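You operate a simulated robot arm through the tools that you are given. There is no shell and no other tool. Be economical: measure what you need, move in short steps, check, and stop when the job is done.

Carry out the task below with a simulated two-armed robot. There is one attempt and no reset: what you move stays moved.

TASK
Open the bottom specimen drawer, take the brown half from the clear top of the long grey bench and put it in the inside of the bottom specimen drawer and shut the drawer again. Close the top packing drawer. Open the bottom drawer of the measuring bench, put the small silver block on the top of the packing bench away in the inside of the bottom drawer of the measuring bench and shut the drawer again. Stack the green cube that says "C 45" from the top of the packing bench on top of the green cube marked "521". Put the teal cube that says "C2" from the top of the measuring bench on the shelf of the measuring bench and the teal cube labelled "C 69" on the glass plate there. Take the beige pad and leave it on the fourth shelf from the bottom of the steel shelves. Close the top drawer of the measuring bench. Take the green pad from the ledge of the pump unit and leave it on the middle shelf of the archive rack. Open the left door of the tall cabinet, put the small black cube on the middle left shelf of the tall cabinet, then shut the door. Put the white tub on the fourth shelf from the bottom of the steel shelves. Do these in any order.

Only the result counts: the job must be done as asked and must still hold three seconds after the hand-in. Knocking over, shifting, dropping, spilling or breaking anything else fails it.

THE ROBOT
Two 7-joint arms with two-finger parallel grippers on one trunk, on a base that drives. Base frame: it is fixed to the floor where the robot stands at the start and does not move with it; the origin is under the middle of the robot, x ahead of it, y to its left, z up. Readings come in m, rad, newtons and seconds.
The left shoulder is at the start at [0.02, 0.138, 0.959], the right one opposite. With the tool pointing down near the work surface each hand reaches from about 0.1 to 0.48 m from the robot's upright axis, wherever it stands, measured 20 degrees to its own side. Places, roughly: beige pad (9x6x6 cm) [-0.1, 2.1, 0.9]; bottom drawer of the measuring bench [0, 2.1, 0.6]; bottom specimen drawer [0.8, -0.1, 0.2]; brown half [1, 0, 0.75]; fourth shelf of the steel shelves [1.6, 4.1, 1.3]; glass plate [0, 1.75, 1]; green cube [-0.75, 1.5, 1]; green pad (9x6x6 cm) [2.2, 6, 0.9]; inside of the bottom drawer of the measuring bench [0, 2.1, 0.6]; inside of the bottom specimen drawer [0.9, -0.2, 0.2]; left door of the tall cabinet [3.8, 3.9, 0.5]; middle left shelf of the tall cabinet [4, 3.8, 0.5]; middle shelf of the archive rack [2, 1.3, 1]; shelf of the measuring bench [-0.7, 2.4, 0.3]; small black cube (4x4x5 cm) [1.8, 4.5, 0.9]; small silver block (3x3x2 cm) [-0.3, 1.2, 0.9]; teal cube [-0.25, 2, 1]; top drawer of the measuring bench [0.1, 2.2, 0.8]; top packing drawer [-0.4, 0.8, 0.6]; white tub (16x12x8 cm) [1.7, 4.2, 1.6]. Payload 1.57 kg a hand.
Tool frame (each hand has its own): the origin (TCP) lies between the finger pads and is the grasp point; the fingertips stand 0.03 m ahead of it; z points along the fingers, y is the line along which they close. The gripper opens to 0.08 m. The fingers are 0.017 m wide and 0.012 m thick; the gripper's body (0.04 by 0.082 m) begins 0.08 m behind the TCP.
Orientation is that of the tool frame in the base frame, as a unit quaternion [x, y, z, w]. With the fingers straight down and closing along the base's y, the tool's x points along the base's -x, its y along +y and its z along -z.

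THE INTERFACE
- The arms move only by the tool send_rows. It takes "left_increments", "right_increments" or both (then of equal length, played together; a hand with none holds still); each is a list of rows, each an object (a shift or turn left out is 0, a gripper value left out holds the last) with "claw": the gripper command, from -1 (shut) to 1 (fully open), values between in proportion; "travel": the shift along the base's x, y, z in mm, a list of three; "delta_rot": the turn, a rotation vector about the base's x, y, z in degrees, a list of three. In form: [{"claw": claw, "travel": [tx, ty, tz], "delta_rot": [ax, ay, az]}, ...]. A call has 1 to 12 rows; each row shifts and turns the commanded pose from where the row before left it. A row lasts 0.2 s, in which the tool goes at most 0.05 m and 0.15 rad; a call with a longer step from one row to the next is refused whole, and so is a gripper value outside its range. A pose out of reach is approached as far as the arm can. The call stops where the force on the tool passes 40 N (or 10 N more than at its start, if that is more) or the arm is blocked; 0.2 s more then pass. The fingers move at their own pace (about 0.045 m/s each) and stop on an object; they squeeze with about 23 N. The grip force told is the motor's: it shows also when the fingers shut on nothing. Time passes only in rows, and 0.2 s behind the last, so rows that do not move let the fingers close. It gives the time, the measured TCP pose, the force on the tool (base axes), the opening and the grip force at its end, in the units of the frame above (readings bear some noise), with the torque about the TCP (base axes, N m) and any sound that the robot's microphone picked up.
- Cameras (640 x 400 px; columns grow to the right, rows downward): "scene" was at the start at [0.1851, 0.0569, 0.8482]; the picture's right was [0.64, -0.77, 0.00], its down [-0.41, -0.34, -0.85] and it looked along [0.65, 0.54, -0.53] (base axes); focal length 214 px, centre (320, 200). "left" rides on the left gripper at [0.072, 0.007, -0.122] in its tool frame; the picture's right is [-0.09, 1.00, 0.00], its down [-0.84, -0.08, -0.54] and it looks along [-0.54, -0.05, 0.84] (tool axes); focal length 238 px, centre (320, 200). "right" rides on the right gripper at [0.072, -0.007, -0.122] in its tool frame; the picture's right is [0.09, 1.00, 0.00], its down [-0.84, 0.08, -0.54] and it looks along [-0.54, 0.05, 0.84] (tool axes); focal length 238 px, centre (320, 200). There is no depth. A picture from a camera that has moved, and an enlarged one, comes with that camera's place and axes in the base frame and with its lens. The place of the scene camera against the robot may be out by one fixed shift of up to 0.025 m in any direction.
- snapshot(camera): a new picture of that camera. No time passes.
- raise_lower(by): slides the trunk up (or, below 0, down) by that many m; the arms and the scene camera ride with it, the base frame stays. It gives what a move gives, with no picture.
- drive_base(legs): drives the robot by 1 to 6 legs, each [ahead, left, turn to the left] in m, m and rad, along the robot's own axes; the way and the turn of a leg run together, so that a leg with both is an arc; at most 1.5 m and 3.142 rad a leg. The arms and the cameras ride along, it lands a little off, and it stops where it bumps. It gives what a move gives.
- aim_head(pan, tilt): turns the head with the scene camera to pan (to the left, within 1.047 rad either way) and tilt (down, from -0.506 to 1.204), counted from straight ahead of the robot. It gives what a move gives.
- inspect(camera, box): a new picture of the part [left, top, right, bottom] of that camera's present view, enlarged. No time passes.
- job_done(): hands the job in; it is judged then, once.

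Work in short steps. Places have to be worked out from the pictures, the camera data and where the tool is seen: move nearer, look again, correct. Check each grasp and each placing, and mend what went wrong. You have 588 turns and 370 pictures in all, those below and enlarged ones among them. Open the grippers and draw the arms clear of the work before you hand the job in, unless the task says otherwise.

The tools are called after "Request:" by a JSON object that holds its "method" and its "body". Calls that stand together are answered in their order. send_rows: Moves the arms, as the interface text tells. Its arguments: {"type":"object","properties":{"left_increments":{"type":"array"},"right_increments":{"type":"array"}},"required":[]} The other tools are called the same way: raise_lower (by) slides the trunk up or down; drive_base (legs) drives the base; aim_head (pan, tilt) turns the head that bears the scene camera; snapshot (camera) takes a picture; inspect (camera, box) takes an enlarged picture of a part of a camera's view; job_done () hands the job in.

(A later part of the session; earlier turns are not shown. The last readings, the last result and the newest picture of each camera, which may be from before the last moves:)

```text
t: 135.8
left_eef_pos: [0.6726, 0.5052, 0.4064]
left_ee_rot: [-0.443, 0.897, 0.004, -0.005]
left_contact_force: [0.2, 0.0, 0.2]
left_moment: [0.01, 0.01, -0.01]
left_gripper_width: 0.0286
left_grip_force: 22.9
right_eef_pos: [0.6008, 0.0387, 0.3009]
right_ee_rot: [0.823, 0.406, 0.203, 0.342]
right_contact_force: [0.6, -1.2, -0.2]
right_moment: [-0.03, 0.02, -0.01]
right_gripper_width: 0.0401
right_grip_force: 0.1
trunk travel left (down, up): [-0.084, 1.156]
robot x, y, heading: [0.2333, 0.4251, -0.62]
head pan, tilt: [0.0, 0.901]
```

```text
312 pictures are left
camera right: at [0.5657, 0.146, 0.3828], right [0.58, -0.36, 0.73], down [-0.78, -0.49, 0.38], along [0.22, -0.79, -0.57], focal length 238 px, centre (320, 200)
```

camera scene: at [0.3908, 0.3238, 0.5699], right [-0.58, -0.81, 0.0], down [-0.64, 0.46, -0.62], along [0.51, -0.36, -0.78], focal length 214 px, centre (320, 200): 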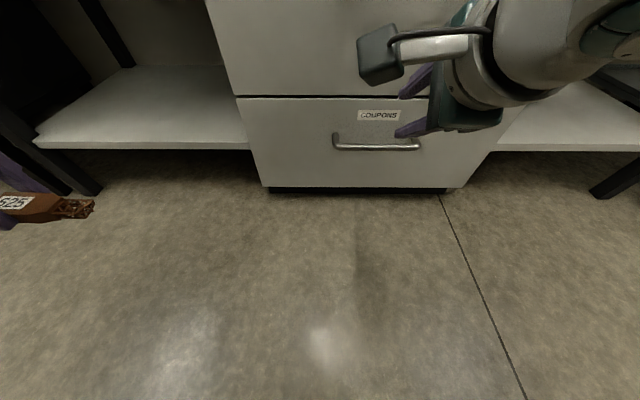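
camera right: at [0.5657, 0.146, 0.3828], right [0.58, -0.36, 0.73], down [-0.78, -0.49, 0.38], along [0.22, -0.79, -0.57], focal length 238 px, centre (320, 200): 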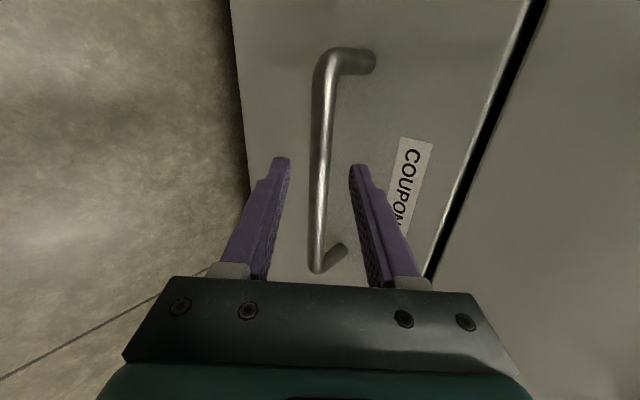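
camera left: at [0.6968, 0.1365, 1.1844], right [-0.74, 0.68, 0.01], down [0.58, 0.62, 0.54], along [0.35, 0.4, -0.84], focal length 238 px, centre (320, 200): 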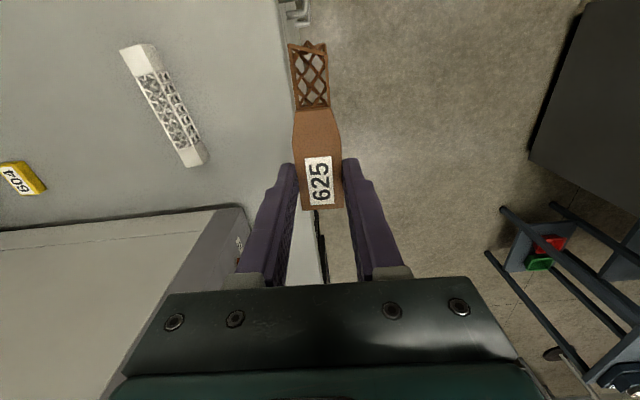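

The bar now runs centrally between the fingers. I narrow a little and advance 4.5 cm.

Request:
{"method": "send_rows", "body": {"right_increments": [{"claw": -0.25}, {"travel": [9, -6, -10]}, {"travel": [9, -6, -10]}, {"travel": [9, -6, -10]}]}}

Request:
{"method": "snapshot", "body": {"camera": "right"}}

```text
t: 136.8
left_eef_pos: [0.6718, 0.5046, 0.4057]
left_ee_rot: [-0.443, 0.897, 0.005, -0.006]
left_contact_force: [0.6, -0.7, 0.1]
left_moment: [0.04, 0.0, 0.0]
left_gripper_width: 0.0289
left_grip_force: 23.0
right_eef_pos: [0.6039, 0.0244, 0.2907]
right_ee_rot: [0.823, 0.405, 0.203, 0.342]
right_contact_force: [0.5, 0.7, 0.2]
right_moment: [-0.01, -0.01, -0.02]
right_gripper_width: 0.03
right_grip_force: 0.1
right hand out of reach, approached as far as the arm can: row 3, 4
trunk travel left (down, up): [-0.084, 1.156]
robot x, y, heading: [0.2319, 0.4267, -0.623]
head pan, tilt: [0.0, 0.901]
```

```text
311 pictures are left
camera right: at [0.5693, 0.1339, 0.3732], right [0.58, -0.36, 0.73], down [-0.78, -0.49, 0.38], along [0.22, -0.79, -0.57], focal length 238 px, centre (320, 200)
```

right: 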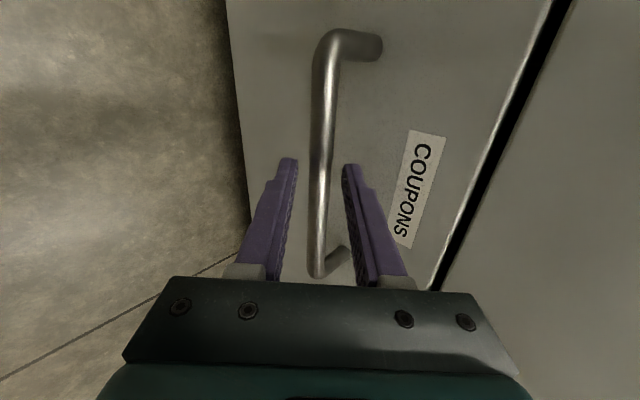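

Out of reach; I use the trunk and the base to complete the advance.

Request:
{"method": "raise_lower", "body": {"by": -0.03}}

Request:
{"method": "drive_base", "body": {"legs": [[0.03, 0, 0]]}}

Request:
{"method": "snapshot", "body": {"camera": "right"}}

```text
t: 137.6
left_eef_pos: [0.6765, 0.5009, 0.3769]
left_ee_rot: [-0.443, 0.896, 0.003, -0.006]
left_contact_force: [0.2, 0.4, -0.1]
left_moment: [0.01, 0.01, -0.04]
left_gripper_width: 0.0287
left_grip_force: 22.9
right_eef_pos: [0.6117, 0.0206, 0.2642]
right_ee_rot: [0.822, 0.404, 0.203, 0.346]
right_contact_force: [5.9, -5.5, 14.1]
right_moment: [-0.18, -0.13, 0.13]
right_gripper_width: 0.0431
right_grip_force: 7.7
trunk travel left (down, up): [-0.054, 1.186]
robot x, y, heading: [0.232, 0.4274, -0.62]
head pan, tilt: [0.0, 0.901]
```

```text
t: 138.5
left_eef_pos: [0.6964, 0.4868, 0.3759]
left_ee_rot: [-0.442, 0.897, 0.005, -0.006]
left_contact_force: [0.1, -0.1, -0.2]
left_moment: [-0.01, -0.04, 0.01]
left_gripper_width: 0.0287
left_grip_force: 23.3
right_eef_pos: [0.6267, 0.0104, 0.2583]
right_ee_rot: [0.825, 0.404, 0.202, 0.339]
right_contact_force: [-0.9, 1.5, 1.0]
right_moment: [0.01, -0.02, 0.01]
right_gripper_width: 0.0292
right_grip_force: 0.0
trunk travel left (down, up): [-0.054, 1.186]
robot x, y, heading: [0.2544, 0.4054, -0.62]
head pan, tilt: [0.0, 0.901]
stopped in leg 1: the force on the tool passed its limit at 356 N (the readings are from after the stop); the commanded pose is now the measured one
```

```text
310 pictures are left
camera right: at [0.5922, 0.1188, 0.3414], right [0.58, -0.37, 0.73], down [-0.78, -0.49, 0.38], along [0.22, -0.79, -0.57], focal length 238 px, centre (320, 200)
```

right: 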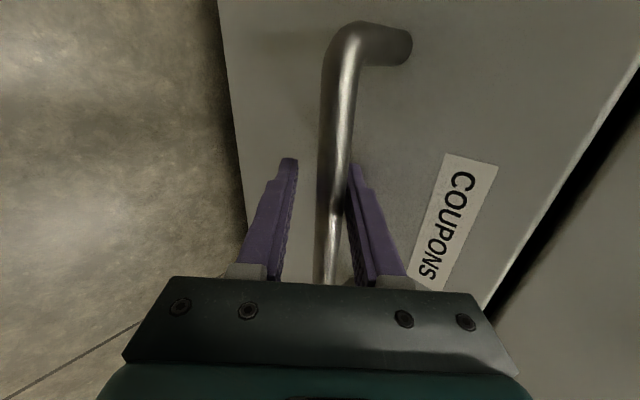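

The bar lies between the fingers. I close and check the width.

Request:
{"method": "send_rows", "body": {"right_increments": [{"claw": -1}, {"claw": -1}, {"claw": -1}]}}

Request:
{"method": "snapshot", "body": {"camera": "right"}}

```text
t: 139.5
left_eef_pos: [0.6962, 0.4857, 0.375]
left_ee_rot: [-0.442, 0.897, 0.004, -0.005]
left_contact_force: [0.2, 1.3, -0.6]
left_moment: [0.0, 0.0, -0.02]
left_gripper_width: 0.0289
left_grip_force: 23.0
right_eef_pos: [0.6296, 0.0068, 0.2628]
right_ee_rot: [0.823, 0.405, 0.203, 0.344]
right_contact_force: [-2.3, 1.3, 12.1]
right_moment: [-0.2, 0.33, 0.49]
right_gripper_width: 0.0163
right_grip_force: 31.8
trunk travel left (down, up): [-0.054, 1.186]
robot x, y, heading: [0.2538, 0.4107, -0.625]
head pan, tilt: [0.0, 0.901]
stopped in row 3 (right hand): the force on the tool passed its limit at 41 N (the readings are from after the stop); the commanded pose is now the measured one
```

```text
309 pictures are left
camera right: at [0.5946, 0.1164, 0.3444], right [0.58, -0.36, 0.73], down [-0.78, -0.49, 0.38], along [0.22, -0.79, -0.56], focal length 238 px, centre (320, 200)
```

right: 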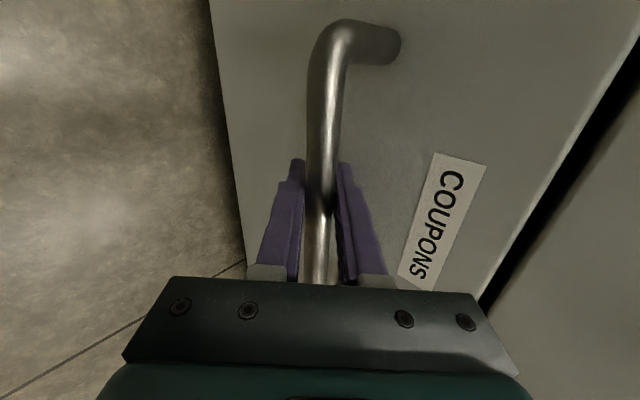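

Handle gripped (16 mm bar). I pull by driving back.

Request:
{"method": "drive_base", "body": {"legs": [[-0.1, 0, 0]]}}

```text
t: 140.6
left_eef_pos: [0.6196, 0.5426, 0.377]
left_ee_rot: [-0.441, 0.897, 0.004, -0.005]
left_contact_force: [0.4, -1.0, -0.4]
left_moment: [-0.01, 0.03, 0.03]
left_gripper_width: 0.0288
left_grip_force: 23.0
right_eef_pos: [0.5499, 0.0653, 0.2627]
right_ee_rot: [0.823, 0.405, 0.203, 0.343]
right_contact_force: [2.8, -1.6, 10.4]
right_moment: [-0.25, 0.52, 0.37]
right_gripper_width: 0.0165
right_grip_force: 31.2
trunk travel left (down, up): [-0.054, 1.186]
robot x, y, heading: [0.1721, 0.4694, -0.621]
head pan, tilt: [0.0, 0.901]
```

Request:
{"method": "drive_base", "body": {"legs": [[-0.15, 0, 0]]}}

Request:
{"method": "snapshot", "body": {"camera": "scene"}}

```text
t: 141.7
left_eef_pos: [0.5651, 0.5752, 0.3789]
left_ee_rot: [-0.437, 0.899, -0.001, -0.004]
left_contact_force: [0.2, -0.4, -0.5]
left_moment: [-0.01, -0.04, 0.03]
left_gripper_width: 0.0287
left_grip_force: 22.7
right_eef_pos: [0.494, 0.1055, 0.2628]
right_ee_rot: [0.823, 0.406, 0.207, 0.34]
right_contact_force: [2.4, 1.0, 9.5]
right_moment: [-0.74, 0.6, -0.09]
right_gripper_width: 0.0165
right_grip_force: 32.0
trunk travel left (down, up): [-0.054, 1.186]
robot x, y, heading: [0.1089, 0.5154, -0.63]
head pan, tilt: [0.0, 0.901]
stopped in leg 1: the robot was blocked; the commanded pose is now the measured one
```

```text
308 pictures are left
camera scene: at [0.2799, 0.3988, 0.5421], right [-0.59, -0.81, 0.0], down [-0.63, 0.46, -0.63], along [0.51, -0.37, -0.78], focal length 214 px, centre (320, 200)
```

scene: 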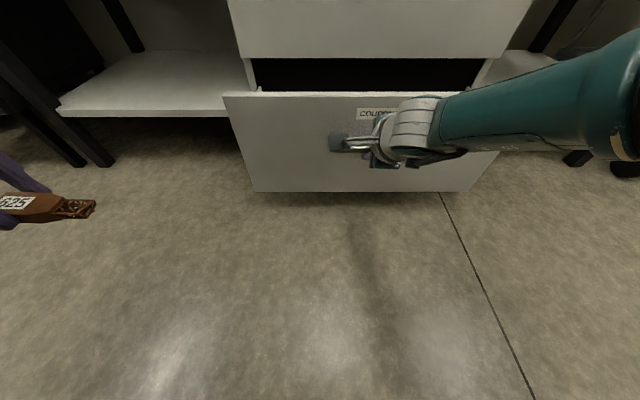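

Opened ~0.17 m, then something blocked. I test whether the drawer itself is at its end by pulling with the arm a little.

Request:
{"method": "send_rows", "body": {"right_increments": [{"travel": [-16, 12, 0]}, {"travel": [-16, 12, 0]}]}}

```text
t: 142.3
left_eef_pos: [0.5656, 0.5757, 0.3799]
left_ee_rot: [-0.437, 0.899, -0.001, -0.006]
left_contact_force: [-0.4, -1.3, 0.2]
left_moment: [0.01, 0.0, 0.01]
left_gripper_width: 0.0287
left_grip_force: 23.0
right_eef_pos: [0.4632, 0.1256, 0.2648]
right_ee_rot: [0.822, 0.404, 0.205, 0.345]
right_contact_force: [1.2, -2.9, 25.2]
right_moment: [-0.21, 0.35, 0.56]
right_gripper_width: 0.0164
right_grip_force: 31.6
trunk travel left (down, up): [-0.054, 1.186]
robot x, y, heading: [0.1087, 0.5129, -0.633]
head pan, tilt: [0.0, 0.901]
```

The drawer still moves; it was the robot's back that bumped. I pull further with the arm.

Request:
{"method": "send_rows", "body": {"right_increments": [{"travel": [-16, 12, -2]}, {"travel": [-16, 12, -2]}, {"travel": [-16, 12, 0]}]}}

Request:
{"method": "snapshot", "body": {"camera": "scene"}}

```text
t: 143.1
left_eef_pos: [0.5642, 0.5746, 0.38]
left_ee_rot: [-0.436, 0.9, -0.002, -0.004]
left_contact_force: [-0.1, -0.8, 0.0]
left_moment: [-0.04, -0.04, 0.01]
left_gripper_width: 0.0287
left_grip_force: 22.5
right_eef_pos: [0.4472, 0.1393, 0.2627]
right_ee_rot: [0.826, 0.402, 0.199, 0.342]
right_contact_force: [-6.7, -13.3, 27.9]
right_moment: [0.0, 0.21, 0.66]
right_gripper_width: 0.0165
right_grip_force: 31.4
right hand out of reach, approached as far as the arm can: row 2, 3
trunk travel left (down, up): [-0.054, 1.186]
robot x, y, heading: [0.1082, 0.518, -0.631]
head pan, tilt: [0.0, 0.901]
```

```text
307 pictures are left
camera scene: at [0.2802, 0.3986, 0.5423], right [-0.59, -0.81, 0.0], down [-0.63, 0.46, -0.63], along [0.51, -0.37, -0.78], focal length 214 px, centre (320, 200)
```

scene: 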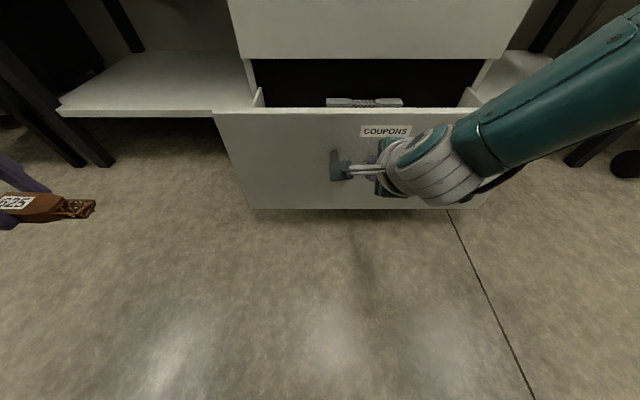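

Open by ~0.23 m; a white beam is inside. I release the handle and withdraw the right hand backward-up, then upright.

Request:
{"method": "send_rows", "body": {"right_increments": [{"claw": 0.0}, {"claw": 0.0}, {"claw": 0.0, "travel": [-12, 8, 14]}, {"claw": 0.0, "travel": [-12, 8, 14]}, {"claw": 0.0, "travel": [-12, 8, 20]}, {"claw": 0.0, "travel": [-6, 4, 30]}, {"claw": 0.0, "travel": [0, 0, 35]}]}}

Request:
{"method": "snapshot", "body": {"camera": "scene"}}

```text
t: 144.7
left_eef_pos: [0.5646, 0.5738, 0.3798]
left_ee_rot: [-0.437, 0.9, 0.0, -0.004]
left_contact_force: [0.6, -0.7, -1.0]
left_moment: [-0.01, 0.01, 0.02]
left_gripper_width: 0.0286
left_grip_force: 23.2
right_eef_pos: [0.4311, 0.1585, 0.3397]
right_ee_rot: [0.824, 0.404, 0.205, 0.34]
right_contact_force: [0.2, 0.8, -0.7]
right_moment: [-0.02, 0.04, 0.0]
right_gripper_width: 0.0401
right_grip_force: 0.1
right hand out of reach, approached as far as the arm can: row 3, 4, 5
trunk travel left (down, up): [-0.054, 1.186]
robot x, y, heading: [0.1073, 0.5133, -0.629]
head pan, tilt: [0.0, 0.901]
```

```text
306 pictures are left
camera scene: at [0.2806, 0.3988, 0.5421], right [-0.59, -0.81, 0.0], down [-0.63, 0.46, -0.63], along [0.51, -0.37, -0.78], focal length 214 px, centre (320, 200)
```

scene: 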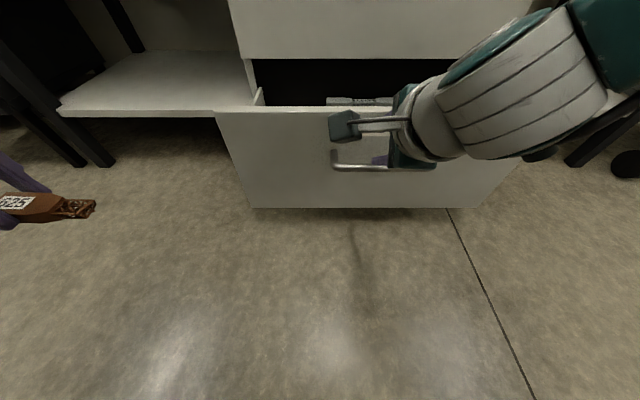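

Free of the handle. I lift more and upright the hand.

Request:
{"method": "send_rows", "body": {"right_increments": [{"travel": [0, 0, 35]}, {"travel": [0, 0, 35]}, {"travel": [0, 0, 35]}, {"delta_rot": [4.1, 5.7, 0], "travel": [-5, -8, 5]}, {"delta_rot": [4.1, 5.7, 0], "travel": [-5, -8, 5]}, {"delta_rot": [4.1, 5.7, 0], "travel": [-5, -8, 5]}, {"delta_rot": [4.1, 5.7, 0], "travel": [-5, -8, 0]}, {"delta_rot": [4.1, 5.7, 0], "travel": [-5, -8, 0]}, {"delta_rot": [4.1, 5.7, 0], "travel": [-5, -8, 0]}]}}

```text
t: 146.7
left_eef_pos: [0.5653, 0.5753, 0.3791]
left_ee_rot: [-0.438, 0.899, -0.002, -0.003]
left_contact_force: [-0.2, -0.3, -0.2]
left_moment: [0.0, -0.01, 0.01]
left_gripper_width: 0.0289
left_grip_force: 22.8
right_eef_pos: [0.399, 0.1103, 0.4583]
right_ee_rot: [0.9, 0.434, 0.035, 0.025]
right_contact_force: [-1.1, 0.1, -0.6]
right_moment: [0.01, 0.01, 0.0]
right_gripper_width: 0.04
right_grip_force: 0.0
trunk travel left (down, up): [-0.054, 1.186]
robot x, y, heading: [0.1134, 0.5169, -0.632]
head pan, tilt: [0.0, 0.901]
```

I pull the right hand back to the right, raise the left hand, then drive forward 0.17 m.

Request:
{"method": "send_rows", "body": {"right_increments": [{"travel": [-18, -3, 10]}, {"travel": [-18, -3, 10]}, {"travel": [-18, -3, 10]}, {"travel": [-18, -3, 0]}, {"travel": [-18, -3, 0]}, {"travel": [-18, -3, 0]}], "left_increments": [{"travel": [0, 0, 20]}, {"travel": [0, 0, 20]}, {"travel": [0, 0, 20]}, {"travel": [0, 0, 20]}, {"travel": [0, 0, 10]}, {"travel": [0, 0, 0]}]}}

Request:
{"method": "drive_base", "body": {"legs": [[0.17, 0, 0]]}}

Request:
{"method": "snapshot", "body": {"camera": "scene"}}

Request:
{"method": "snapshot", "body": {"camera": "left"}}

```text
t: 148.1
left_eef_pos: [0.5619, 0.575, 0.4696]
left_ee_rot: [-0.437, 0.899, -0.001, -0.004]
left_contact_force: [0.0, -0.2, 0.3]
left_moment: [0.01, -0.01, 0.01]
left_gripper_width: 0.0287
left_grip_force: 22.9
right_eef_pos: [0.2916, 0.0921, 0.4874]
right_ee_rot: [0.9, 0.433, 0.036, 0.027]
right_contact_force: [-0.3, -0.3, -0.2]
right_moment: [-0.01, 0.0, -0.01]
right_gripper_width: 0.0397
right_grip_force: 0.1
trunk travel left (down, up): [-0.054, 1.186]
robot x, y, heading: [0.1139, 0.5156, -0.626]
head pan, tilt: [0.0, 0.901]
```

```text
t: 149.6
left_eef_pos: [0.6807, 0.4926, 0.4648]
left_ee_rot: [-0.438, 0.899, 0.005, -0.007]
left_contact_force: [-0.3, -0.5, -0.5]
left_moment: [-0.01, -0.01, 0.03]
left_gripper_width: 0.0286
left_grip_force: 23.4
right_eef_pos: [0.4132, 0.0071, 0.4824]
right_ee_rot: [0.9, 0.434, 0.033, 0.02]
right_contact_force: [0.1, 0.4, -0.1]
right_moment: [-0.02, 0.0, 0.0]
right_gripper_width: 0.0401
right_grip_force: 0.1
trunk travel left (down, up): [-0.054, 1.186]
robot x, y, heading: [0.2439, 0.4155, -0.63]
head pan, tilt: [0.0, 0.901]
```

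```text
305 pictures are left
camera scene: at [0.4005, 0.3139, 0.5395], right [-0.59, -0.81, 0.0], down [-0.64, 0.46, -0.62], along [0.5, -0.36, -0.79], focal length 214 px, centre (320, 200)
```

scene: 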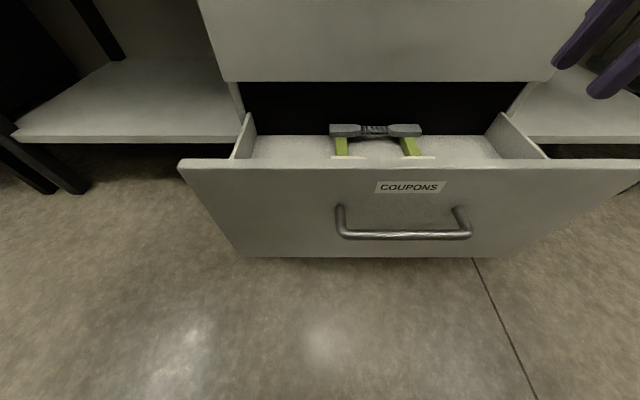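

```text
304 pictures are left
camera left: at [0.6342, 0.4397, 0.5861], right [-0.73, 0.69, 0.01], down [0.59, 0.61, 0.53], along [0.36, 0.4, -0.85], focal length 238 px, centre (320, 200)
```

left: 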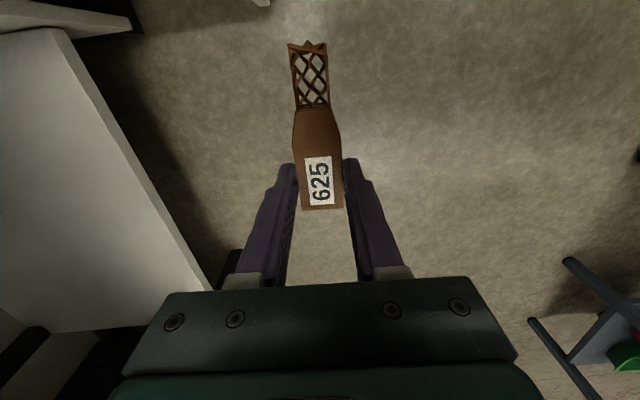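

A test fixture stands in the middle of the drawer; left and right of it is free space. I bring the left hand diagonally over the left part of the drawer.

Request:
{"method": "send_rows", "body": {"left_increments": [{"travel": [14, -25, 0]}, {"travel": [14, -25, 0]}, {"travel": [10, -28, 0]}, {"travel": [-5, -33, 0]}, {"travel": [-8, -33, 0]}, {"travel": [-10, -33, 0]}, {"travel": [-10, -33, 0]}]}}

Request:
{"method": "snapshot", "body": {"camera": "left"}}

Request:
{"method": "snapshot", "body": {"camera": "scene"}}

```text
t: 151.2
left_eef_pos: [0.6871, 0.2796, 0.4658]
left_ee_rot: [-0.439, 0.898, 0.005, -0.007]
left_contact_force: [-0.7, -0.3, -0.7]
left_moment: [0.04, 0.0, 0.01]
left_gripper_width: 0.0286
left_grip_force: 23.2
right_eef_pos: [0.4139, 0.0051, 0.4832]
right_ee_rot: [0.9, 0.434, 0.033, 0.021]
right_contact_force: [-0.7, -0.3, 0.0]
right_moment: [0.05, -0.03, 0.02]
right_gripper_width: 0.0399
right_grip_force: 0.1
trunk travel left (down, up): [-0.054, 1.186]
robot x, y, heading: [0.2437, 0.4126, -0.63]
head pan, tilt: [0.0, 0.901]
```

```text
303 pictures are left
camera left: at [0.6404, 0.2277, 0.5874], right [-0.73, 0.68, 0.01], down [0.58, 0.61, 0.53], along [0.36, 0.4, -0.85], focal length 238 px, centre (320, 200)
```

left: 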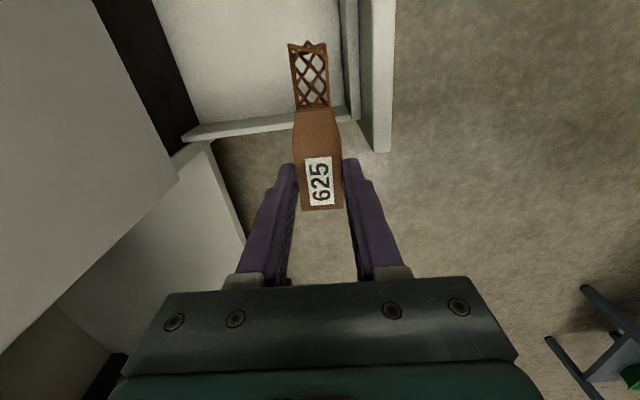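

```text
302 pictures are left
camera scene: at [0.4022, 0.3116, 0.5399], right [-0.59, -0.81, 0.0], down [-0.63, 0.46, -0.62], along [0.5, -0.36, -0.78], focal length 214 px, centre (320, 200)
```

scene: 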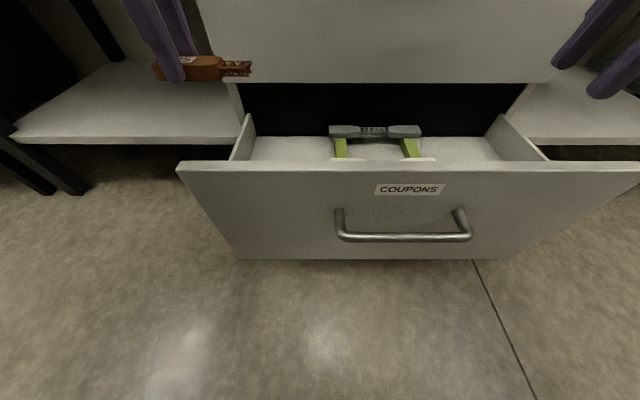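

The drawer's left wall is at left 0.14 m and the fixture starts at right 0.04 m: a 17 cm free bay. I move above its middle and look.

Request:
{"method": "send_rows", "body": {"left_increments": [{"travel": [-3, -27, 0]}, {"travel": [-3, -27, 0]}, {"travel": [-3, -27, 0]}, {"travel": [-3, -27, 0]}]}}

Request:
{"method": "snapshot", "body": {"camera": "left"}}

```text
t: 152.2
left_eef_pos: [0.6537, 0.1991, 0.4676]
left_ee_rot: [-0.439, 0.898, 0.003, -0.007]
left_contact_force: [-0.5, 0.2, -0.3]
left_moment: [0.01, -0.02, -0.03]
left_gripper_width: 0.0285
left_grip_force: 23.1
left hand out of reach, approached as far as the arm can: row 3, 4
right_eef_pos: [0.4139, 0.005, 0.4841]
right_ee_rot: [0.9, 0.435, 0.033, 0.02]
right_contact_force: [0.1, 0.0, -0.1]
right_moment: [0.0, -0.02, -0.02]
right_gripper_width: 0.0402
right_grip_force: 0.1
trunk travel left (down, up): [-0.054, 1.186]
robot x, y, heading: [0.2403, 0.4158, -0.625]
head pan, tilt: [0.0, 0.901]
```

```text
301 pictures are left
camera left: at [0.6084, 0.1469, 0.5888], right [-0.73, 0.68, 0.01], down [0.58, 0.61, 0.53], along [0.36, 0.4, -0.85], focal length 238 px, centre (320, 200)
```

left: 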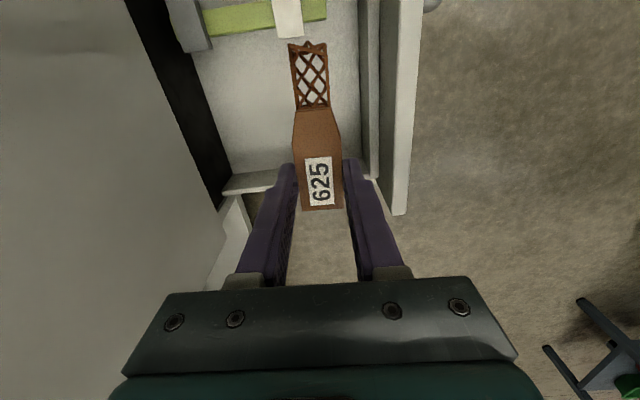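

Good: 4 cm clear of the fixture. I nudge the base forward 2 cm and lower the arm stepwise.

Request:
{"method": "drive_base", "body": {"legs": [[0.02, 0, 0]]}}

Request:
{"method": "send_rows", "body": {"left_increments": [{"travel": [0, 0, -20]}, {"travel": [0, 0, -20]}, {"travel": [0, 0, -20]}, {"travel": [0, 0, -20]}, {"travel": [0, 0, -20]}]}}

Request:
{"method": "snapshot", "body": {"camera": "left"}}

```text
t: 153.0
left_eef_pos: [0.6689, 0.1911, 0.4661]
left_ee_rot: [-0.438, 0.899, 0.006, -0.007]
left_contact_force: [0.3, 0.7, 0.4]
left_moment: [0.04, 0.0, 0.02]
left_gripper_width: 0.0287
left_grip_force: 22.9
right_eef_pos: [0.4281, -0.0026, 0.4816]
right_ee_rot: [0.9, 0.434, 0.033, 0.019]
right_contact_force: [0.0, -0.4, -0.4]
right_moment: [-0.01, -0.07, -0.01]
right_gripper_width: 0.04
right_grip_force: 0.0
trunk travel left (down, up): [-0.054, 1.186]
robot x, y, heading: [0.259, 0.4013, -0.628]
head pan, tilt: [0.0, 0.901]
```

```text
t: 154.2
left_eef_pos: [0.6619, 0.1945, 0.3686]
left_ee_rot: [-0.438, 0.899, 0.003, -0.007]
left_contact_force: [-0.3, 0.1, -0.5]
left_moment: [-0.02, -0.02, 0.0]
left_gripper_width: 0.0285
left_grip_force: 22.6
left hand out of reach, approached as far as the arm can: row 3, 5
right_eef_pos: [0.4317, -0.0052, 0.4819]
right_ee_rot: [0.9, 0.434, 0.034, 0.021]
right_contact_force: [-0.4, 0.8, -0.3]
right_moment: [0.03, 0.0, 0.0]
right_gripper_width: 0.0399
right_grip_force: 0.0
trunk travel left (down, up): [-0.054, 1.186]
robot x, y, heading: [0.259, 0.4053, -0.623]
head pan, tilt: [0.0, 0.901]
```

```text
300 pictures are left
camera left: at [0.6155, 0.1422, 0.4901], right [-0.73, 0.69, 0.01], down [0.58, 0.61, 0.53], along [0.36, 0.4, -0.85], focal length 238 px, centre (320, 200)
```

left: 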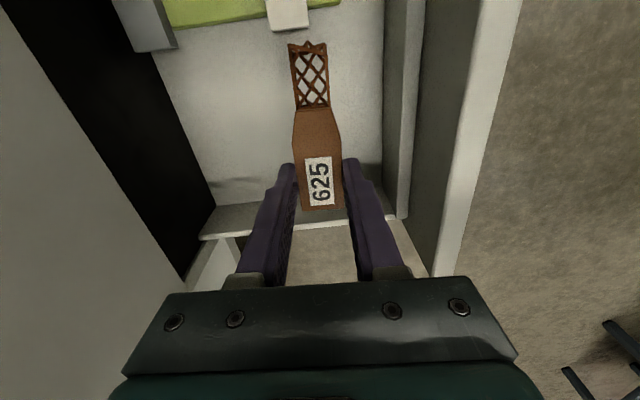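

Descending further with arm and trunk, watching force.

Request:
{"method": "send_rows", "body": {"left_increments": [{"travel": [0, 0, -15]}, {"travel": [0, 0, -15]}, {"travel": [0, 0, -15]}, {"travel": [0, 0, -15]}]}}

Request:
{"method": "snapshot", "body": {"camera": "left"}}

```text
t: 155.2
left_eef_pos: [0.6504, 0.2049, 0.3159]
left_ee_rot: [-0.439, 0.899, 0.005, -0.007]
left_contact_force: [-0.4, 0.5, -0.1]
left_moment: [0.0, 0.04, -0.01]
left_gripper_width: 0.0287
left_grip_force: 23.0
left hand out of reach, approached as far as the arm can: row 1, 2, 3, 4
right_eef_pos: [0.4304, -0.0057, 0.4818]
right_ee_rot: [0.9, 0.434, 0.033, 0.021]
right_contact_force: [0.0, 0.0, -0.2]
right_moment: [-0.01, 0.0, 0.0]
right_gripper_width: 0.0399
right_grip_force: 0.0
trunk travel left (down, up): [-0.054, 1.186]
robot x, y, heading: [0.2592, 0.4047, -0.629]
head pan, tilt: [0.0, 0.901]
```

```text
299 pictures are left
camera left: at [0.6041, 0.153, 0.437], right [-0.73, 0.69, 0.01], down [0.59, 0.61, 0.53], along [0.36, 0.4, -0.85], focal length 238 px, centre (320, 200)
```

left: 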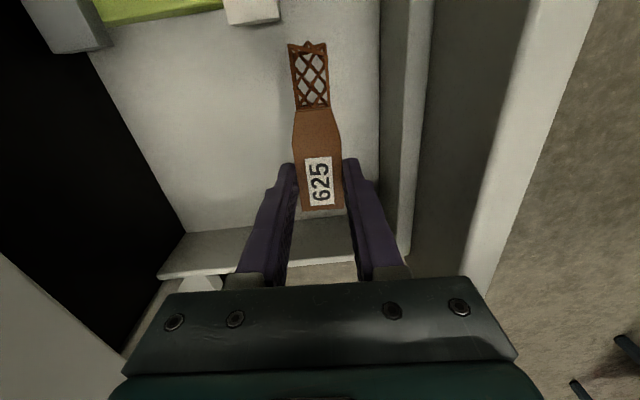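

The drawer floor seems near z≈0.25, about 3 cm below the piece. I drive forward 3 cm and lower the trunk 2.5 cm.

Request:
{"method": "drive_base", "body": {"legs": [[0.03, 0, 0]]}}

Request:
{"method": "raise_lower", "body": {"by": -0.02}}

Request:
{"method": "snapshot", "body": {"camera": "left"}}

```text
t: 156.0
left_eef_pos: [0.669, 0.1914, 0.3136]
left_ee_rot: [-0.439, 0.899, 0.007, -0.008]
left_contact_force: [0.2, -0.4, 0.0]
left_moment: [-0.07, -0.06, 0.01]
left_gripper_width: 0.029
left_grip_force: 22.5
right_eef_pos: [0.4495, -0.0201, 0.4814]
right_ee_rot: [0.9, 0.435, 0.032, 0.018]
right_contact_force: [-0.6, -0.9, 0.2]
right_moment: [-0.02, -0.01, 0.02]
right_gripper_width: 0.0401
right_grip_force: 0.1
trunk travel left (down, up): [-0.054, 1.186]
robot x, y, heading: [0.2848, 0.3835, -0.625]
head pan, tilt: [0.0, 0.901]
```

```text
t: 156.7
left_eef_pos: [0.6752, 0.1891, 0.2945]
left_ee_rot: [-0.438, 0.899, 0.005, -0.007]
left_contact_force: [0.1, 0.4, -0.1]
left_moment: [-0.02, 0.03, 0.02]
left_gripper_width: 0.0286
left_grip_force: 23.2
right_eef_pos: [0.4533, -0.0224, 0.4624]
right_ee_rot: [0.9, 0.435, 0.033, 0.02]
right_contact_force: [0.1, 0.3, -0.1]
right_moment: [-0.03, 0.01, 0.01]
right_gripper_width: 0.0399
right_grip_force: 0.1
trunk travel left (down, up): [-0.034, 1.206]
robot x, y, heading: [0.2864, 0.3833, -0.625]
head pan, tilt: [0.0, 0.901]
```

```text
298 pictures are left
camera left: at [0.6278, 0.1359, 0.4169], right [-0.73, 0.69, 0.01], down [0.59, 0.61, 0.53], along [0.36, 0.4, -0.85], focal length 238 px, centre (320, 200)
```

left: 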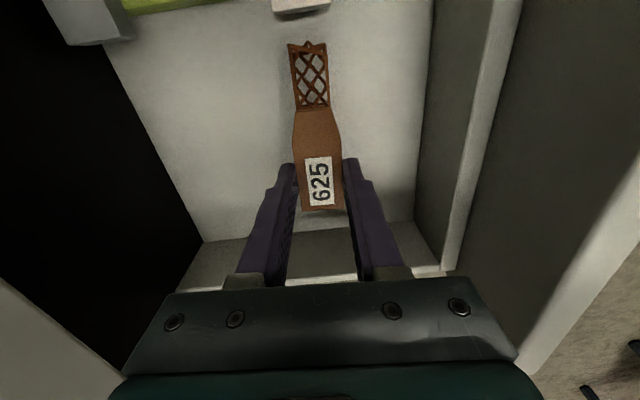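

Request:
{"method": "raise_lower", "body": {"by": -0.02}}

Request:
{"method": "send_rows", "body": {"left_increments": [{"travel": [4, -3, -6]}, {"travel": [4, -3, -6]}]}}

Request:
{"method": "snapshot", "body": {"camera": "left"}}

```text
t: 157.3
left_eef_pos: [0.674, 0.1882, 0.2764]
left_ee_rot: [-0.438, 0.899, 0.005, -0.007]
left_contact_force: [-0.6, 0.2, -0.5]
left_moment: [-0.05, -0.03, 0.0]
left_gripper_width: 0.0288
left_grip_force: 22.8
right_eef_pos: [0.4553, -0.0239, 0.4441]
right_ee_rot: [0.9, 0.435, 0.033, 0.021]
right_contact_force: [1.1, -0.8, -0.4]
right_moment: [-0.02, 0.02, -0.01]
right_gripper_width: 0.0403
right_grip_force: 0.2
trunk travel left (down, up): [-0.014, 1.226]
robot x, y, heading: [0.2838, 0.3873, -0.629]
head pan, tilt: [0.0, 0.901]
```

```text
t: 157.9
left_eef_pos: [0.6747, 0.1924, 0.2684]
left_ee_rot: [-0.438, 0.899, 0.005, -0.007]
left_contact_force: [-0.5, -0.3, 0.3]
left_moment: [0.03, -0.01, 0.01]
left_gripper_width: 0.0287
left_grip_force: 23.3
left hand out of reach, approached as far as the arm can: row 1, 2
right_eef_pos: [0.4554, -0.022, 0.442]
right_ee_rot: [0.899, 0.435, 0.033, 0.02]
right_contact_force: [-0.1, 0.1, -0.6]
right_moment: [0.01, -0.01, 0.03]
right_gripper_width: 0.0399
right_grip_force: 0.1
trunk travel left (down, up): [-0.014, 1.226]
robot x, y, heading: [0.2859, 0.3805, -0.627]
head pan, tilt: [0.0, 0.901]
```

```text
297 pictures are left
camera left: at [0.6284, 0.1386, 0.3894], right [-0.73, 0.69, 0.01], down [0.58, 0.61, 0.53], along [0.36, 0.4, -0.85], focal length 238 px, centre (320, 200)
```

left: 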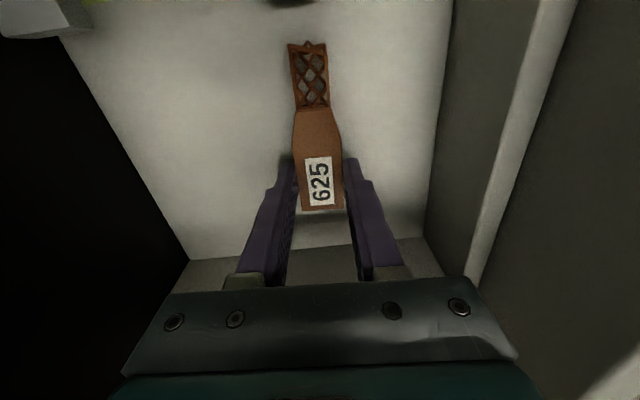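

Shadows close in; a bit lower.

Request:
{"method": "raise_lower", "body": {"by": -0.013}}

Request:
{"method": "send_rows", "body": {"left_increments": [{"travel": [3, -3, -5]}, {"travel": [3, -3, -5]}]}}

Request:
{"method": "snapshot", "body": {"camera": "left"}}

```text
t: 158.5
left_eef_pos: [0.6804, 0.1871, 0.2602]
left_ee_rot: [-0.439, 0.899, -0.003, -0.003]
left_contact_force: [0.8, -1.3, 4.4]
left_moment: [0.02, -0.03, -0.05]
left_gripper_width: 0.0289
left_grip_force: 23.4
right_eef_pos: [0.4559, -0.0234, 0.431]
right_ee_rot: [0.9, 0.435, 0.033, 0.021]
right_contact_force: [-1.0, 0.7, 0.1]
right_moment: [0.01, 0.0, 0.0]
right_gripper_width: 0.0403
right_grip_force: 0.2
trunk travel left (down, up): [-0.002, 1.238]
robot x, y, heading: [0.2855, 0.388, -0.625]
head pan, tilt: [0.0, 0.901]
stopped: the force on the tool passed its limit at 46 N (the readings are from after the stop); the commanded pose is now the measured one
```

```text
t: 159.1
left_eef_pos: [0.6826, 0.1852, 0.2616]
left_ee_rot: [-0.439, 0.899, -0.008, -0.001]
left_contact_force: [1.5, -1.3, 11.1]
left_moment: [0.21, 0.04, -0.08]
left_gripper_width: 0.0285
left_grip_force: 22.7
left hand out of reach, approached as far as the arm can: row 1, 2
right_eef_pos: [0.456, -0.0229, 0.4293]
right_ee_rot: [0.9, 0.434, 0.033, 0.021]
right_contact_force: [-0.3, -0.1, 0.0]
right_moment: [-0.01, -0.03, -0.01]
right_gripper_width: 0.04
right_grip_force: 0.0
trunk travel left (down, up): [-0.002, 1.238]
robot x, y, heading: [0.2827, 0.3852, -0.626]
head pan, tilt: [0.0, 0.901]
stopped in row 2 (left hand): the force on the tool passed its limit at 44 N (the readings are from after the stop); the commanded pose is now the measured one
```

```text
296 pictures are left
camera left: at [0.6328, 0.1354, 0.3826], right [-0.73, 0.68, -0.01], down [0.57, 0.62, 0.53], along [0.38, 0.38, -0.84], focal length 238 px, centre (320, 200)
```

left: 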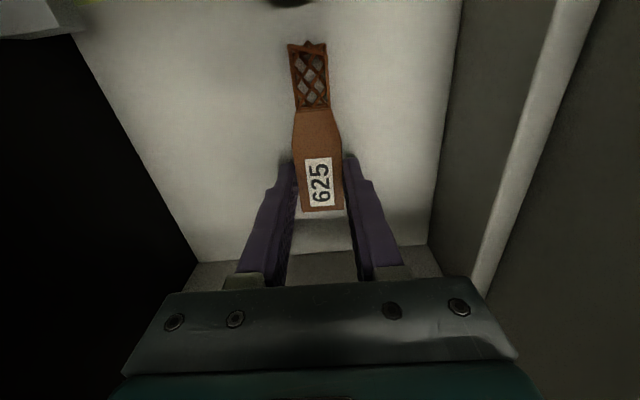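

On the floor of the drawer. I release gently and go up.

Request:
{"method": "send_rows", "body": {"left_increments": [{"claw": 0.1}, {"claw": 0.1}, {"claw": 0.1, "travel": [0, 0, 10]}, {"travel": [0, 0, 25]}, {"travel": [0, 0, 35]}, {"travel": [0, 0, 35]}, {"travel": [0, 0, 35]}, {"travel": [0, 0, 35]}]}}

Request:
{"method": "snapshot", "body": {"camera": "left"}}

```text
t: 160.9
left_eef_pos: [0.6956, 0.1672, 0.4306]
left_ee_rot: [-0.439, 0.899, -0.005, -0.004]
left_contact_force: [1.2, -0.9, -0.1]
left_moment: [0.02, -0.01, 0.01]
left_gripper_width: 0.0438
left_grip_force: 0.1
left hand out of reach, approached as far as the arm can: row 4, 5, 6, 8
right_eef_pos: [0.4549, -0.0231, 0.4308]
right_ee_rot: [0.9, 0.434, 0.033, 0.02]
right_contact_force: [-0.5, 0.0, -0.2]
right_moment: [-0.04, 0.02, 0.01]
right_gripper_width: 0.0402
right_grip_force: 0.1
trunk travel left (down, up): [-0.002, 1.238]
robot x, y, heading: [0.2845, 0.3861, -0.627]
head pan, tilt: [0.0, 0.901]
```

```text
295 pictures are left
camera left: at [0.6473, 0.1164, 0.5527], right [-0.73, 0.69, -0.01], down [0.58, 0.62, 0.53], along [0.37, 0.39, -0.85], focal length 238 px, centre (320, 200)
```

left: 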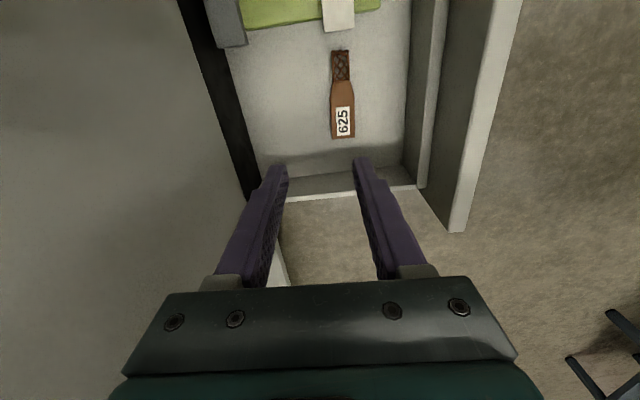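

The brown half rests in the drawer. I move the left hand out to the left, then raise.

Request:
{"method": "send_rows", "body": {"left_increments": [{"travel": [8, 26, 0]}, {"travel": [8, 26, 0]}, {"travel": [8, 26, 0]}, {"travel": [8, 26, 0]}, {"travel": [0, 26, 10]}, {"travel": [0, 26, 10]}]}}

Request:
{"method": "drive_base", "body": {"legs": [[-0.1, 0, 0]]}}

Request:
{"method": "snapshot", "body": {"camera": "scene"}}

```text
t: 162.5
left_eef_pos: [0.7762, 0.2673, 0.4255]
left_ee_rot: [-0.43, 0.902, 0.025, -0.014]
left_contact_force: [0.2, 0.3, 0.3]
left_moment: [0.01, 0.02, -0.02]
left_gripper_width: 0.044
left_grip_force: 0.0
left hand out of reach, approached as far as the arm can: row 1, 2, 3, 4, 5, 6
right_eef_pos: [0.4553, -0.0225, 0.4305]
right_ee_rot: [0.9, 0.434, 0.033, 0.019]
right_contact_force: [0.4, -0.1, -0.1]
right_moment: [0.01, -0.05, -0.03]
right_gripper_width: 0.0398
right_grip_force: 0.1
trunk travel left (down, up): [-0.002, 1.238]
robot x, y, heading: [0.2826, 0.3904, -0.629]
head pan, tilt: [0.0, 0.901]
stopped in row 6 (left hand): the arm was blocked; the commanded pose is now the measured one
```

```text
t: 163.6
left_eef_pos: [0.6977, 0.3235, 0.427]
left_ee_rot: [-0.43, 0.903, 0.023, -0.013]
left_contact_force: [0.1, 0.3, 0.8]
left_moment: [0.01, 0.0, -0.03]
left_gripper_width: 0.044
left_grip_force: 0.2
right_eef_pos: [0.3744, 0.0346, 0.4302]
right_ee_rot: [0.9, 0.433, 0.033, 0.021]
right_contact_force: [-0.9, -0.4, 0.4]
right_moment: [-0.05, 0.02, 0.0]
right_gripper_width: 0.04
right_grip_force: 0.1
trunk travel left (down, up): [-0.002, 1.238]
robot x, y, heading: [0.2005, 0.4461, -0.632]
head pan, tilt: [0.0, 0.901]
```

```text
294 pictures are left
camera scene: at [0.3637, 0.3402, 0.488], right [-0.59, -0.81, 0.0], down [-0.63, 0.46, -0.62], along [0.5, -0.37, -0.78], focal length 214 px, centre (320, 200)
```

scene: 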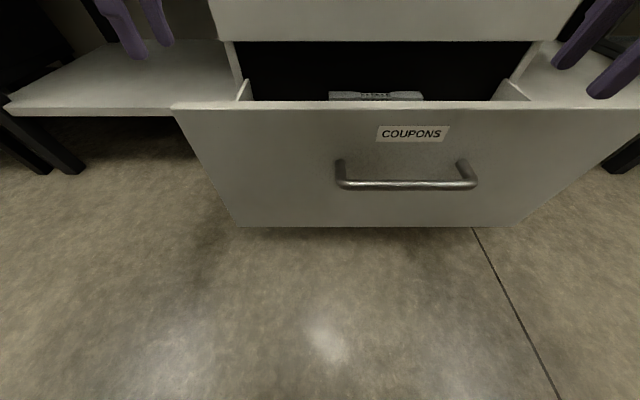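

Now to shut it: I back off, pitch the right hand forward with closed fingers and will push the drawer front above the bar.

Request:
{"method": "drive_base", "body": {"legs": [[-0.09, 0, 0]]}}

Request:
{"method": "send_rows", "body": {"right_increments": [{"claw": -1, "delta_rot": [-4.32, -6.13, 0], "travel": [12, 4, 0]}, {"claw": -1, "delta_rot": [-4.32, -6.13, 0], "travel": [12, 4, 0]}, {"claw": -1, "delta_rot": [-4.32, -6.13, 0], "travel": [12, 4, 0]}, {"claw": -1, "delta_rot": [-4.32, -6.13, 0], "travel": [12, 4, -10]}, {"claw": -1, "delta_rot": [-4.32, -6.13, 0], "travel": [12, 4, -20]}, {"claw": -1, "delta_rot": [-4.32, -6.13, 0], "travel": [12, 4, -25]}, {"claw": -1, "travel": [0, 0, -20]}]}}

Request:
{"method": "snapshot", "body": {"camera": "scene"}}

```text
t: 164.7
left_eef_pos: [0.6254, 0.377, 0.427]
left_ee_rot: [-0.429, 0.903, 0.025, -0.013]
left_contact_force: [0.4, 0.5, 0.8]
left_moment: [0.06, 0.02, -0.01]
left_gripper_width: 0.0439
left_grip_force: 0.0
right_eef_pos: [0.3026, 0.0862, 0.4308]
right_ee_rot: [0.901, 0.433, 0.033, 0.022]
right_contact_force: [0.6, -0.3, 0.5]
right_moment: [-0.03, -0.01, -0.02]
right_gripper_width: 0.0401
right_grip_force: 0.1
trunk travel left (down, up): [-0.002, 1.238]
robot x, y, heading: [0.13, 0.4964, -0.627]
head pan, tilt: [0.0, 0.901]
```

```text
t: 166.3
left_eef_pos: [0.6243, 0.3771, 0.4265]
left_ee_rot: [-0.43, 0.903, 0.024, -0.013]
left_contact_force: [0.1, -0.3, -0.1]
left_moment: [0.03, 0.03, -0.03]
left_gripper_width: 0.0442
left_grip_force: 0.0
right_eef_pos: [0.3759, 0.1112, 0.3666]
right_ee_rot: [0.816, 0.401, 0.217, 0.354]
right_contact_force: [-1.3, 0.2, 0.3]
right_moment: [0.01, 0.0, -0.02]
right_gripper_width: 0.0
right_grip_force: 21.3
right hand out of reach, approached as far as the arm can: row 7
trunk travel left (down, up): [-0.002, 1.238]
robot x, y, heading: [0.1331, 0.5012, -0.63]
head pan, tilt: [0.0, 0.901]
```

```text
293 pictures are left
camera scene: at [0.29, 0.3934, 0.4877], right [-0.59, -0.81, 0.0], down [-0.63, 0.46, -0.62], along [0.5, -0.37, -0.78], focal length 214 px, centre (320, 200)
```

scene: 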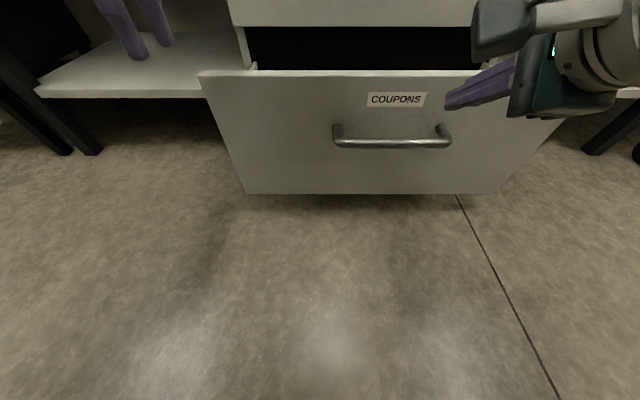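

The tips are just below the rim, 6 cm right of centre. I shift the right hand left a bit and the left hand away outward.

Request:
{"method": "send_rows", "body": {"right_increments": [{"travel": [12, 16, -4]}, {"travel": [12, 16, -4]}, {"travel": [6, 8, 0]}, {}, {}, {}], "left_increments": [{"travel": [-10, 30, 10]}, {"travel": [-10, 30, 10]}, {"travel": [-5, 30, 10]}, {"travel": [5, 30, 0]}, {"travel": [10, 30, 0]}, {"travel": [10, 30, 0]}]}}

```text
t: 167.9
left_eef_pos: [0.6801, 0.521, 0.4317]
left_ee_rot: [-0.422, 0.904, 0.062, -0.027]
left_contact_force: [-0.9, 1.0, 0.8]
left_moment: [0.0, 0.02, 0.02]
left_gripper_width: 0.0436
left_grip_force: 0.1
left hand out of reach, approached as far as the arm can: row 1, 2, 3, 4, 5
right_eef_pos: [0.404, 0.1514, 0.358]
right_ee_rot: [0.817, 0.401, 0.217, 0.354]
right_contact_force: [-0.7, 0.1, -0.3]
right_moment: [-0.03, -0.02, 0.02]
right_gripper_width: 0.0
right_grip_force: 21.2
trunk travel left (down, up): [-0.002, 1.238]
robot x, y, heading: [0.1288, 0.4978, -0.627]
head pan, tilt: [0.0, 0.901]
stopped in row 6 (left hand): the arm was blocked; the commanded pose is now the measured one
```

Request:
{"method": "send_rows", "body": {"left_increments": [{"travel": [-20, 14, 10]}, {"travel": [-20, 14, 10]}, {"travel": [-20, 14, 0]}, {"travel": [-20, 14, 0]}]}}

Request:
{"method": "drive_base", "body": {"legs": [[0.15, 0, 0]]}}

Request:
{"method": "snapshot", "body": {"camera": "scene"}}

```text
t: 169.1
left_eef_pos: [0.6781, 0.5536, 0.4346]
left_ee_rot: [-0.415, 0.904, 0.094, -0.039]
left_contact_force: [-0.5, 0.2, -0.3]
left_moment: [0.03, 0.04, 0.01]
left_gripper_width: 0.0442
left_grip_force: 0.1
left hand out of reach, approached as far as the arm can: row 1, 2, 3, 4
right_eef_pos: [0.4036, 0.1501, 0.3583]
right_ee_rot: [0.817, 0.401, 0.216, 0.353]
right_contact_force: [0.2, -0.7, -0.7]
right_moment: [0.0, 0.0, 0.01]
right_gripper_width: 0.0
right_grip_force: 21.5
trunk travel left (down, up): [-0.002, 1.238]
robot x, y, heading: [0.1304, 0.497, -0.627]
head pan, tilt: [0.0, 0.901]
stopped in row 4 (left hand): the arm was blocked; the commanded pose is now the measured one
```

```text
t: 170.5
left_eef_pos: [0.7935, 0.4696, 0.435]
left_ee_rot: [-0.413, 0.905, 0.096, -0.041]
left_contact_force: [-0.5, -0.4, -1.0]
left_moment: [-0.01, -0.03, -0.02]
left_gripper_width: 0.0436
left_grip_force: 0.0
right_eef_pos: [0.5189, 0.0677, 0.3559]
right_ee_rot: [0.817, 0.401, 0.216, 0.353]
right_contact_force: [-0.2, 0.1, -0.3]
right_moment: [-0.02, -0.01, 0.02]
right_gripper_width: 0.0
right_grip_force: 21.5
trunk travel left (down, up): [-0.002, 1.238]
robot x, y, heading: [0.2468, 0.4106, -0.625]
head pan, tilt: [0.0, 0.901]
```

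```text
292 pictures are left
camera scene: at [0.4049, 0.3099, 0.4872], right [-0.59, -0.81, 0.0], down [-0.63, 0.46, -0.62], along [0.5, -0.37, -0.79], focal length 214 px, centre (320, 200)
```

scene: 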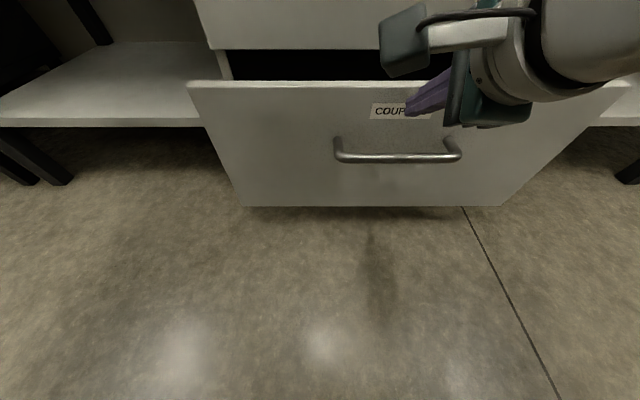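

Request:
{"method": "drive_base", "body": {"legs": [[0.125, 0, 0]]}}

Request:
{"method": "snapshot", "body": {"camera": "scene"}}

```text
t: 171.8
left_eef_pos: [0.8971, 0.3919, 0.4355]
left_ee_rot: [-0.414, 0.905, 0.095, -0.039]
left_contact_force: [0.9, 0.2, -1.3]
left_moment: [0.01, 0.02, -0.03]
left_gripper_width: 0.044
left_grip_force: 0.0
right_eef_pos: [0.6215, -0.0081, 0.3599]
right_ee_rot: [0.818, 0.4, 0.217, 0.352]
right_contact_force: [1.1, -0.4, -0.1]
right_moment: [0.01, 0.03, 0.01]
right_gripper_width: 0.0001
right_grip_force: 21.5
trunk travel left (down, up): [-0.002, 1.238]
robot x, y, heading: [0.3507, 0.3393, -0.635]
head pan, tilt: [0.0, 0.901]
stopped in leg 1: the force on the tool passed its limit at 82 N (the readings are from after the stop); the commanded pose is now the measured one
```

```text
291 pictures are left
camera scene: at [0.5087, 0.2335, 0.4878], right [-0.59, -0.81, 0.0], down [-0.63, 0.46, -0.62], along [0.5, -0.37, -0.78], focal length 214 px, centre (320, 200)
```

scene: 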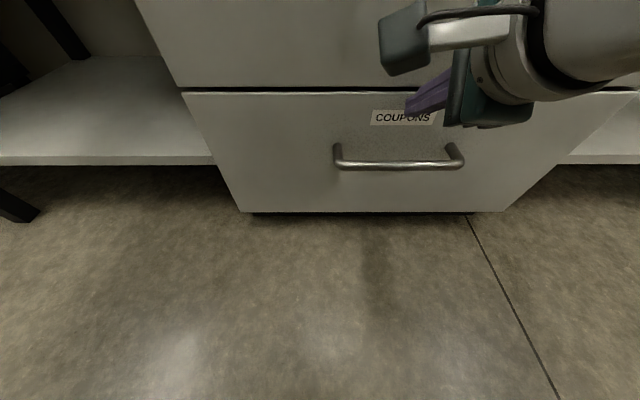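

It reached its stop with the impact; I press it once more with the arm to be sure and inspect.

Request:
{"method": "send_rows", "body": {"right_increments": [{"travel": [8, -6, 0]}, {"travel": [8, -6, 0]}, {"travel": [8, -6, 0]}]}}

Request:
{"method": "inspect", "body": {"camera": "scene", "box": [120, 60, 640, 240]}}

```text
t: 172.5
left_eef_pos: [0.8847, 0.3967, 0.4321]
left_ee_rot: [-0.412, 0.905, 0.098, -0.043]
left_contact_force: [-0.8, -0.3, 0.0]
left_moment: [0.04, 0.03, 0.02]
left_gripper_width: 0.0443
left_grip_force: 0.1
right_eef_pos: [0.6239, -0.0125, 0.3575]
right_ee_rot: [0.818, 0.403, 0.217, 0.347]
right_contact_force: [-23.5, 13.5, 14.5]
right_moment: [-0.07, -0.07, -0.1]
right_gripper_width: 0.0
right_grip_force: 21.4
trunk travel left (down, up): [-0.002, 1.238]
robot x, y, heading: [0.3482, 0.3387, -0.634]
head pan, tilt: [0.0, 0.901]
stopped in row 3 (right hand): the force on the tool passed its limit at 50 N (the readings are from after the stop); the commanded pose is now the measured one
```

```text
1.23 times, centred on (380, 150) of scene
camera zoom: at [0.4965, 0.2382, 0.4866], right [-0.59, -0.81, 0.0], down [-0.64, 0.47, -0.62], along [0.5, -0.37, -0.79], focal length 264 px, centre (246, 262)
```

zoom: 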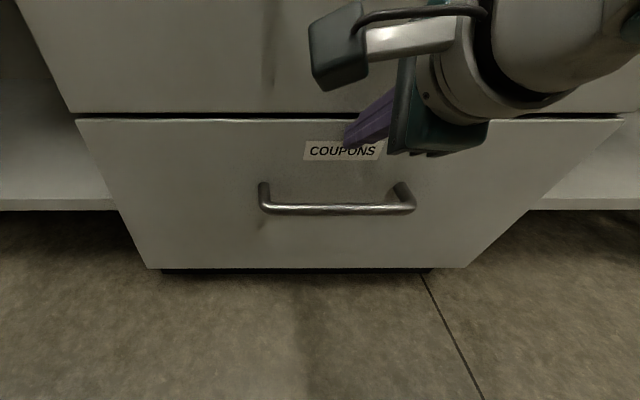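

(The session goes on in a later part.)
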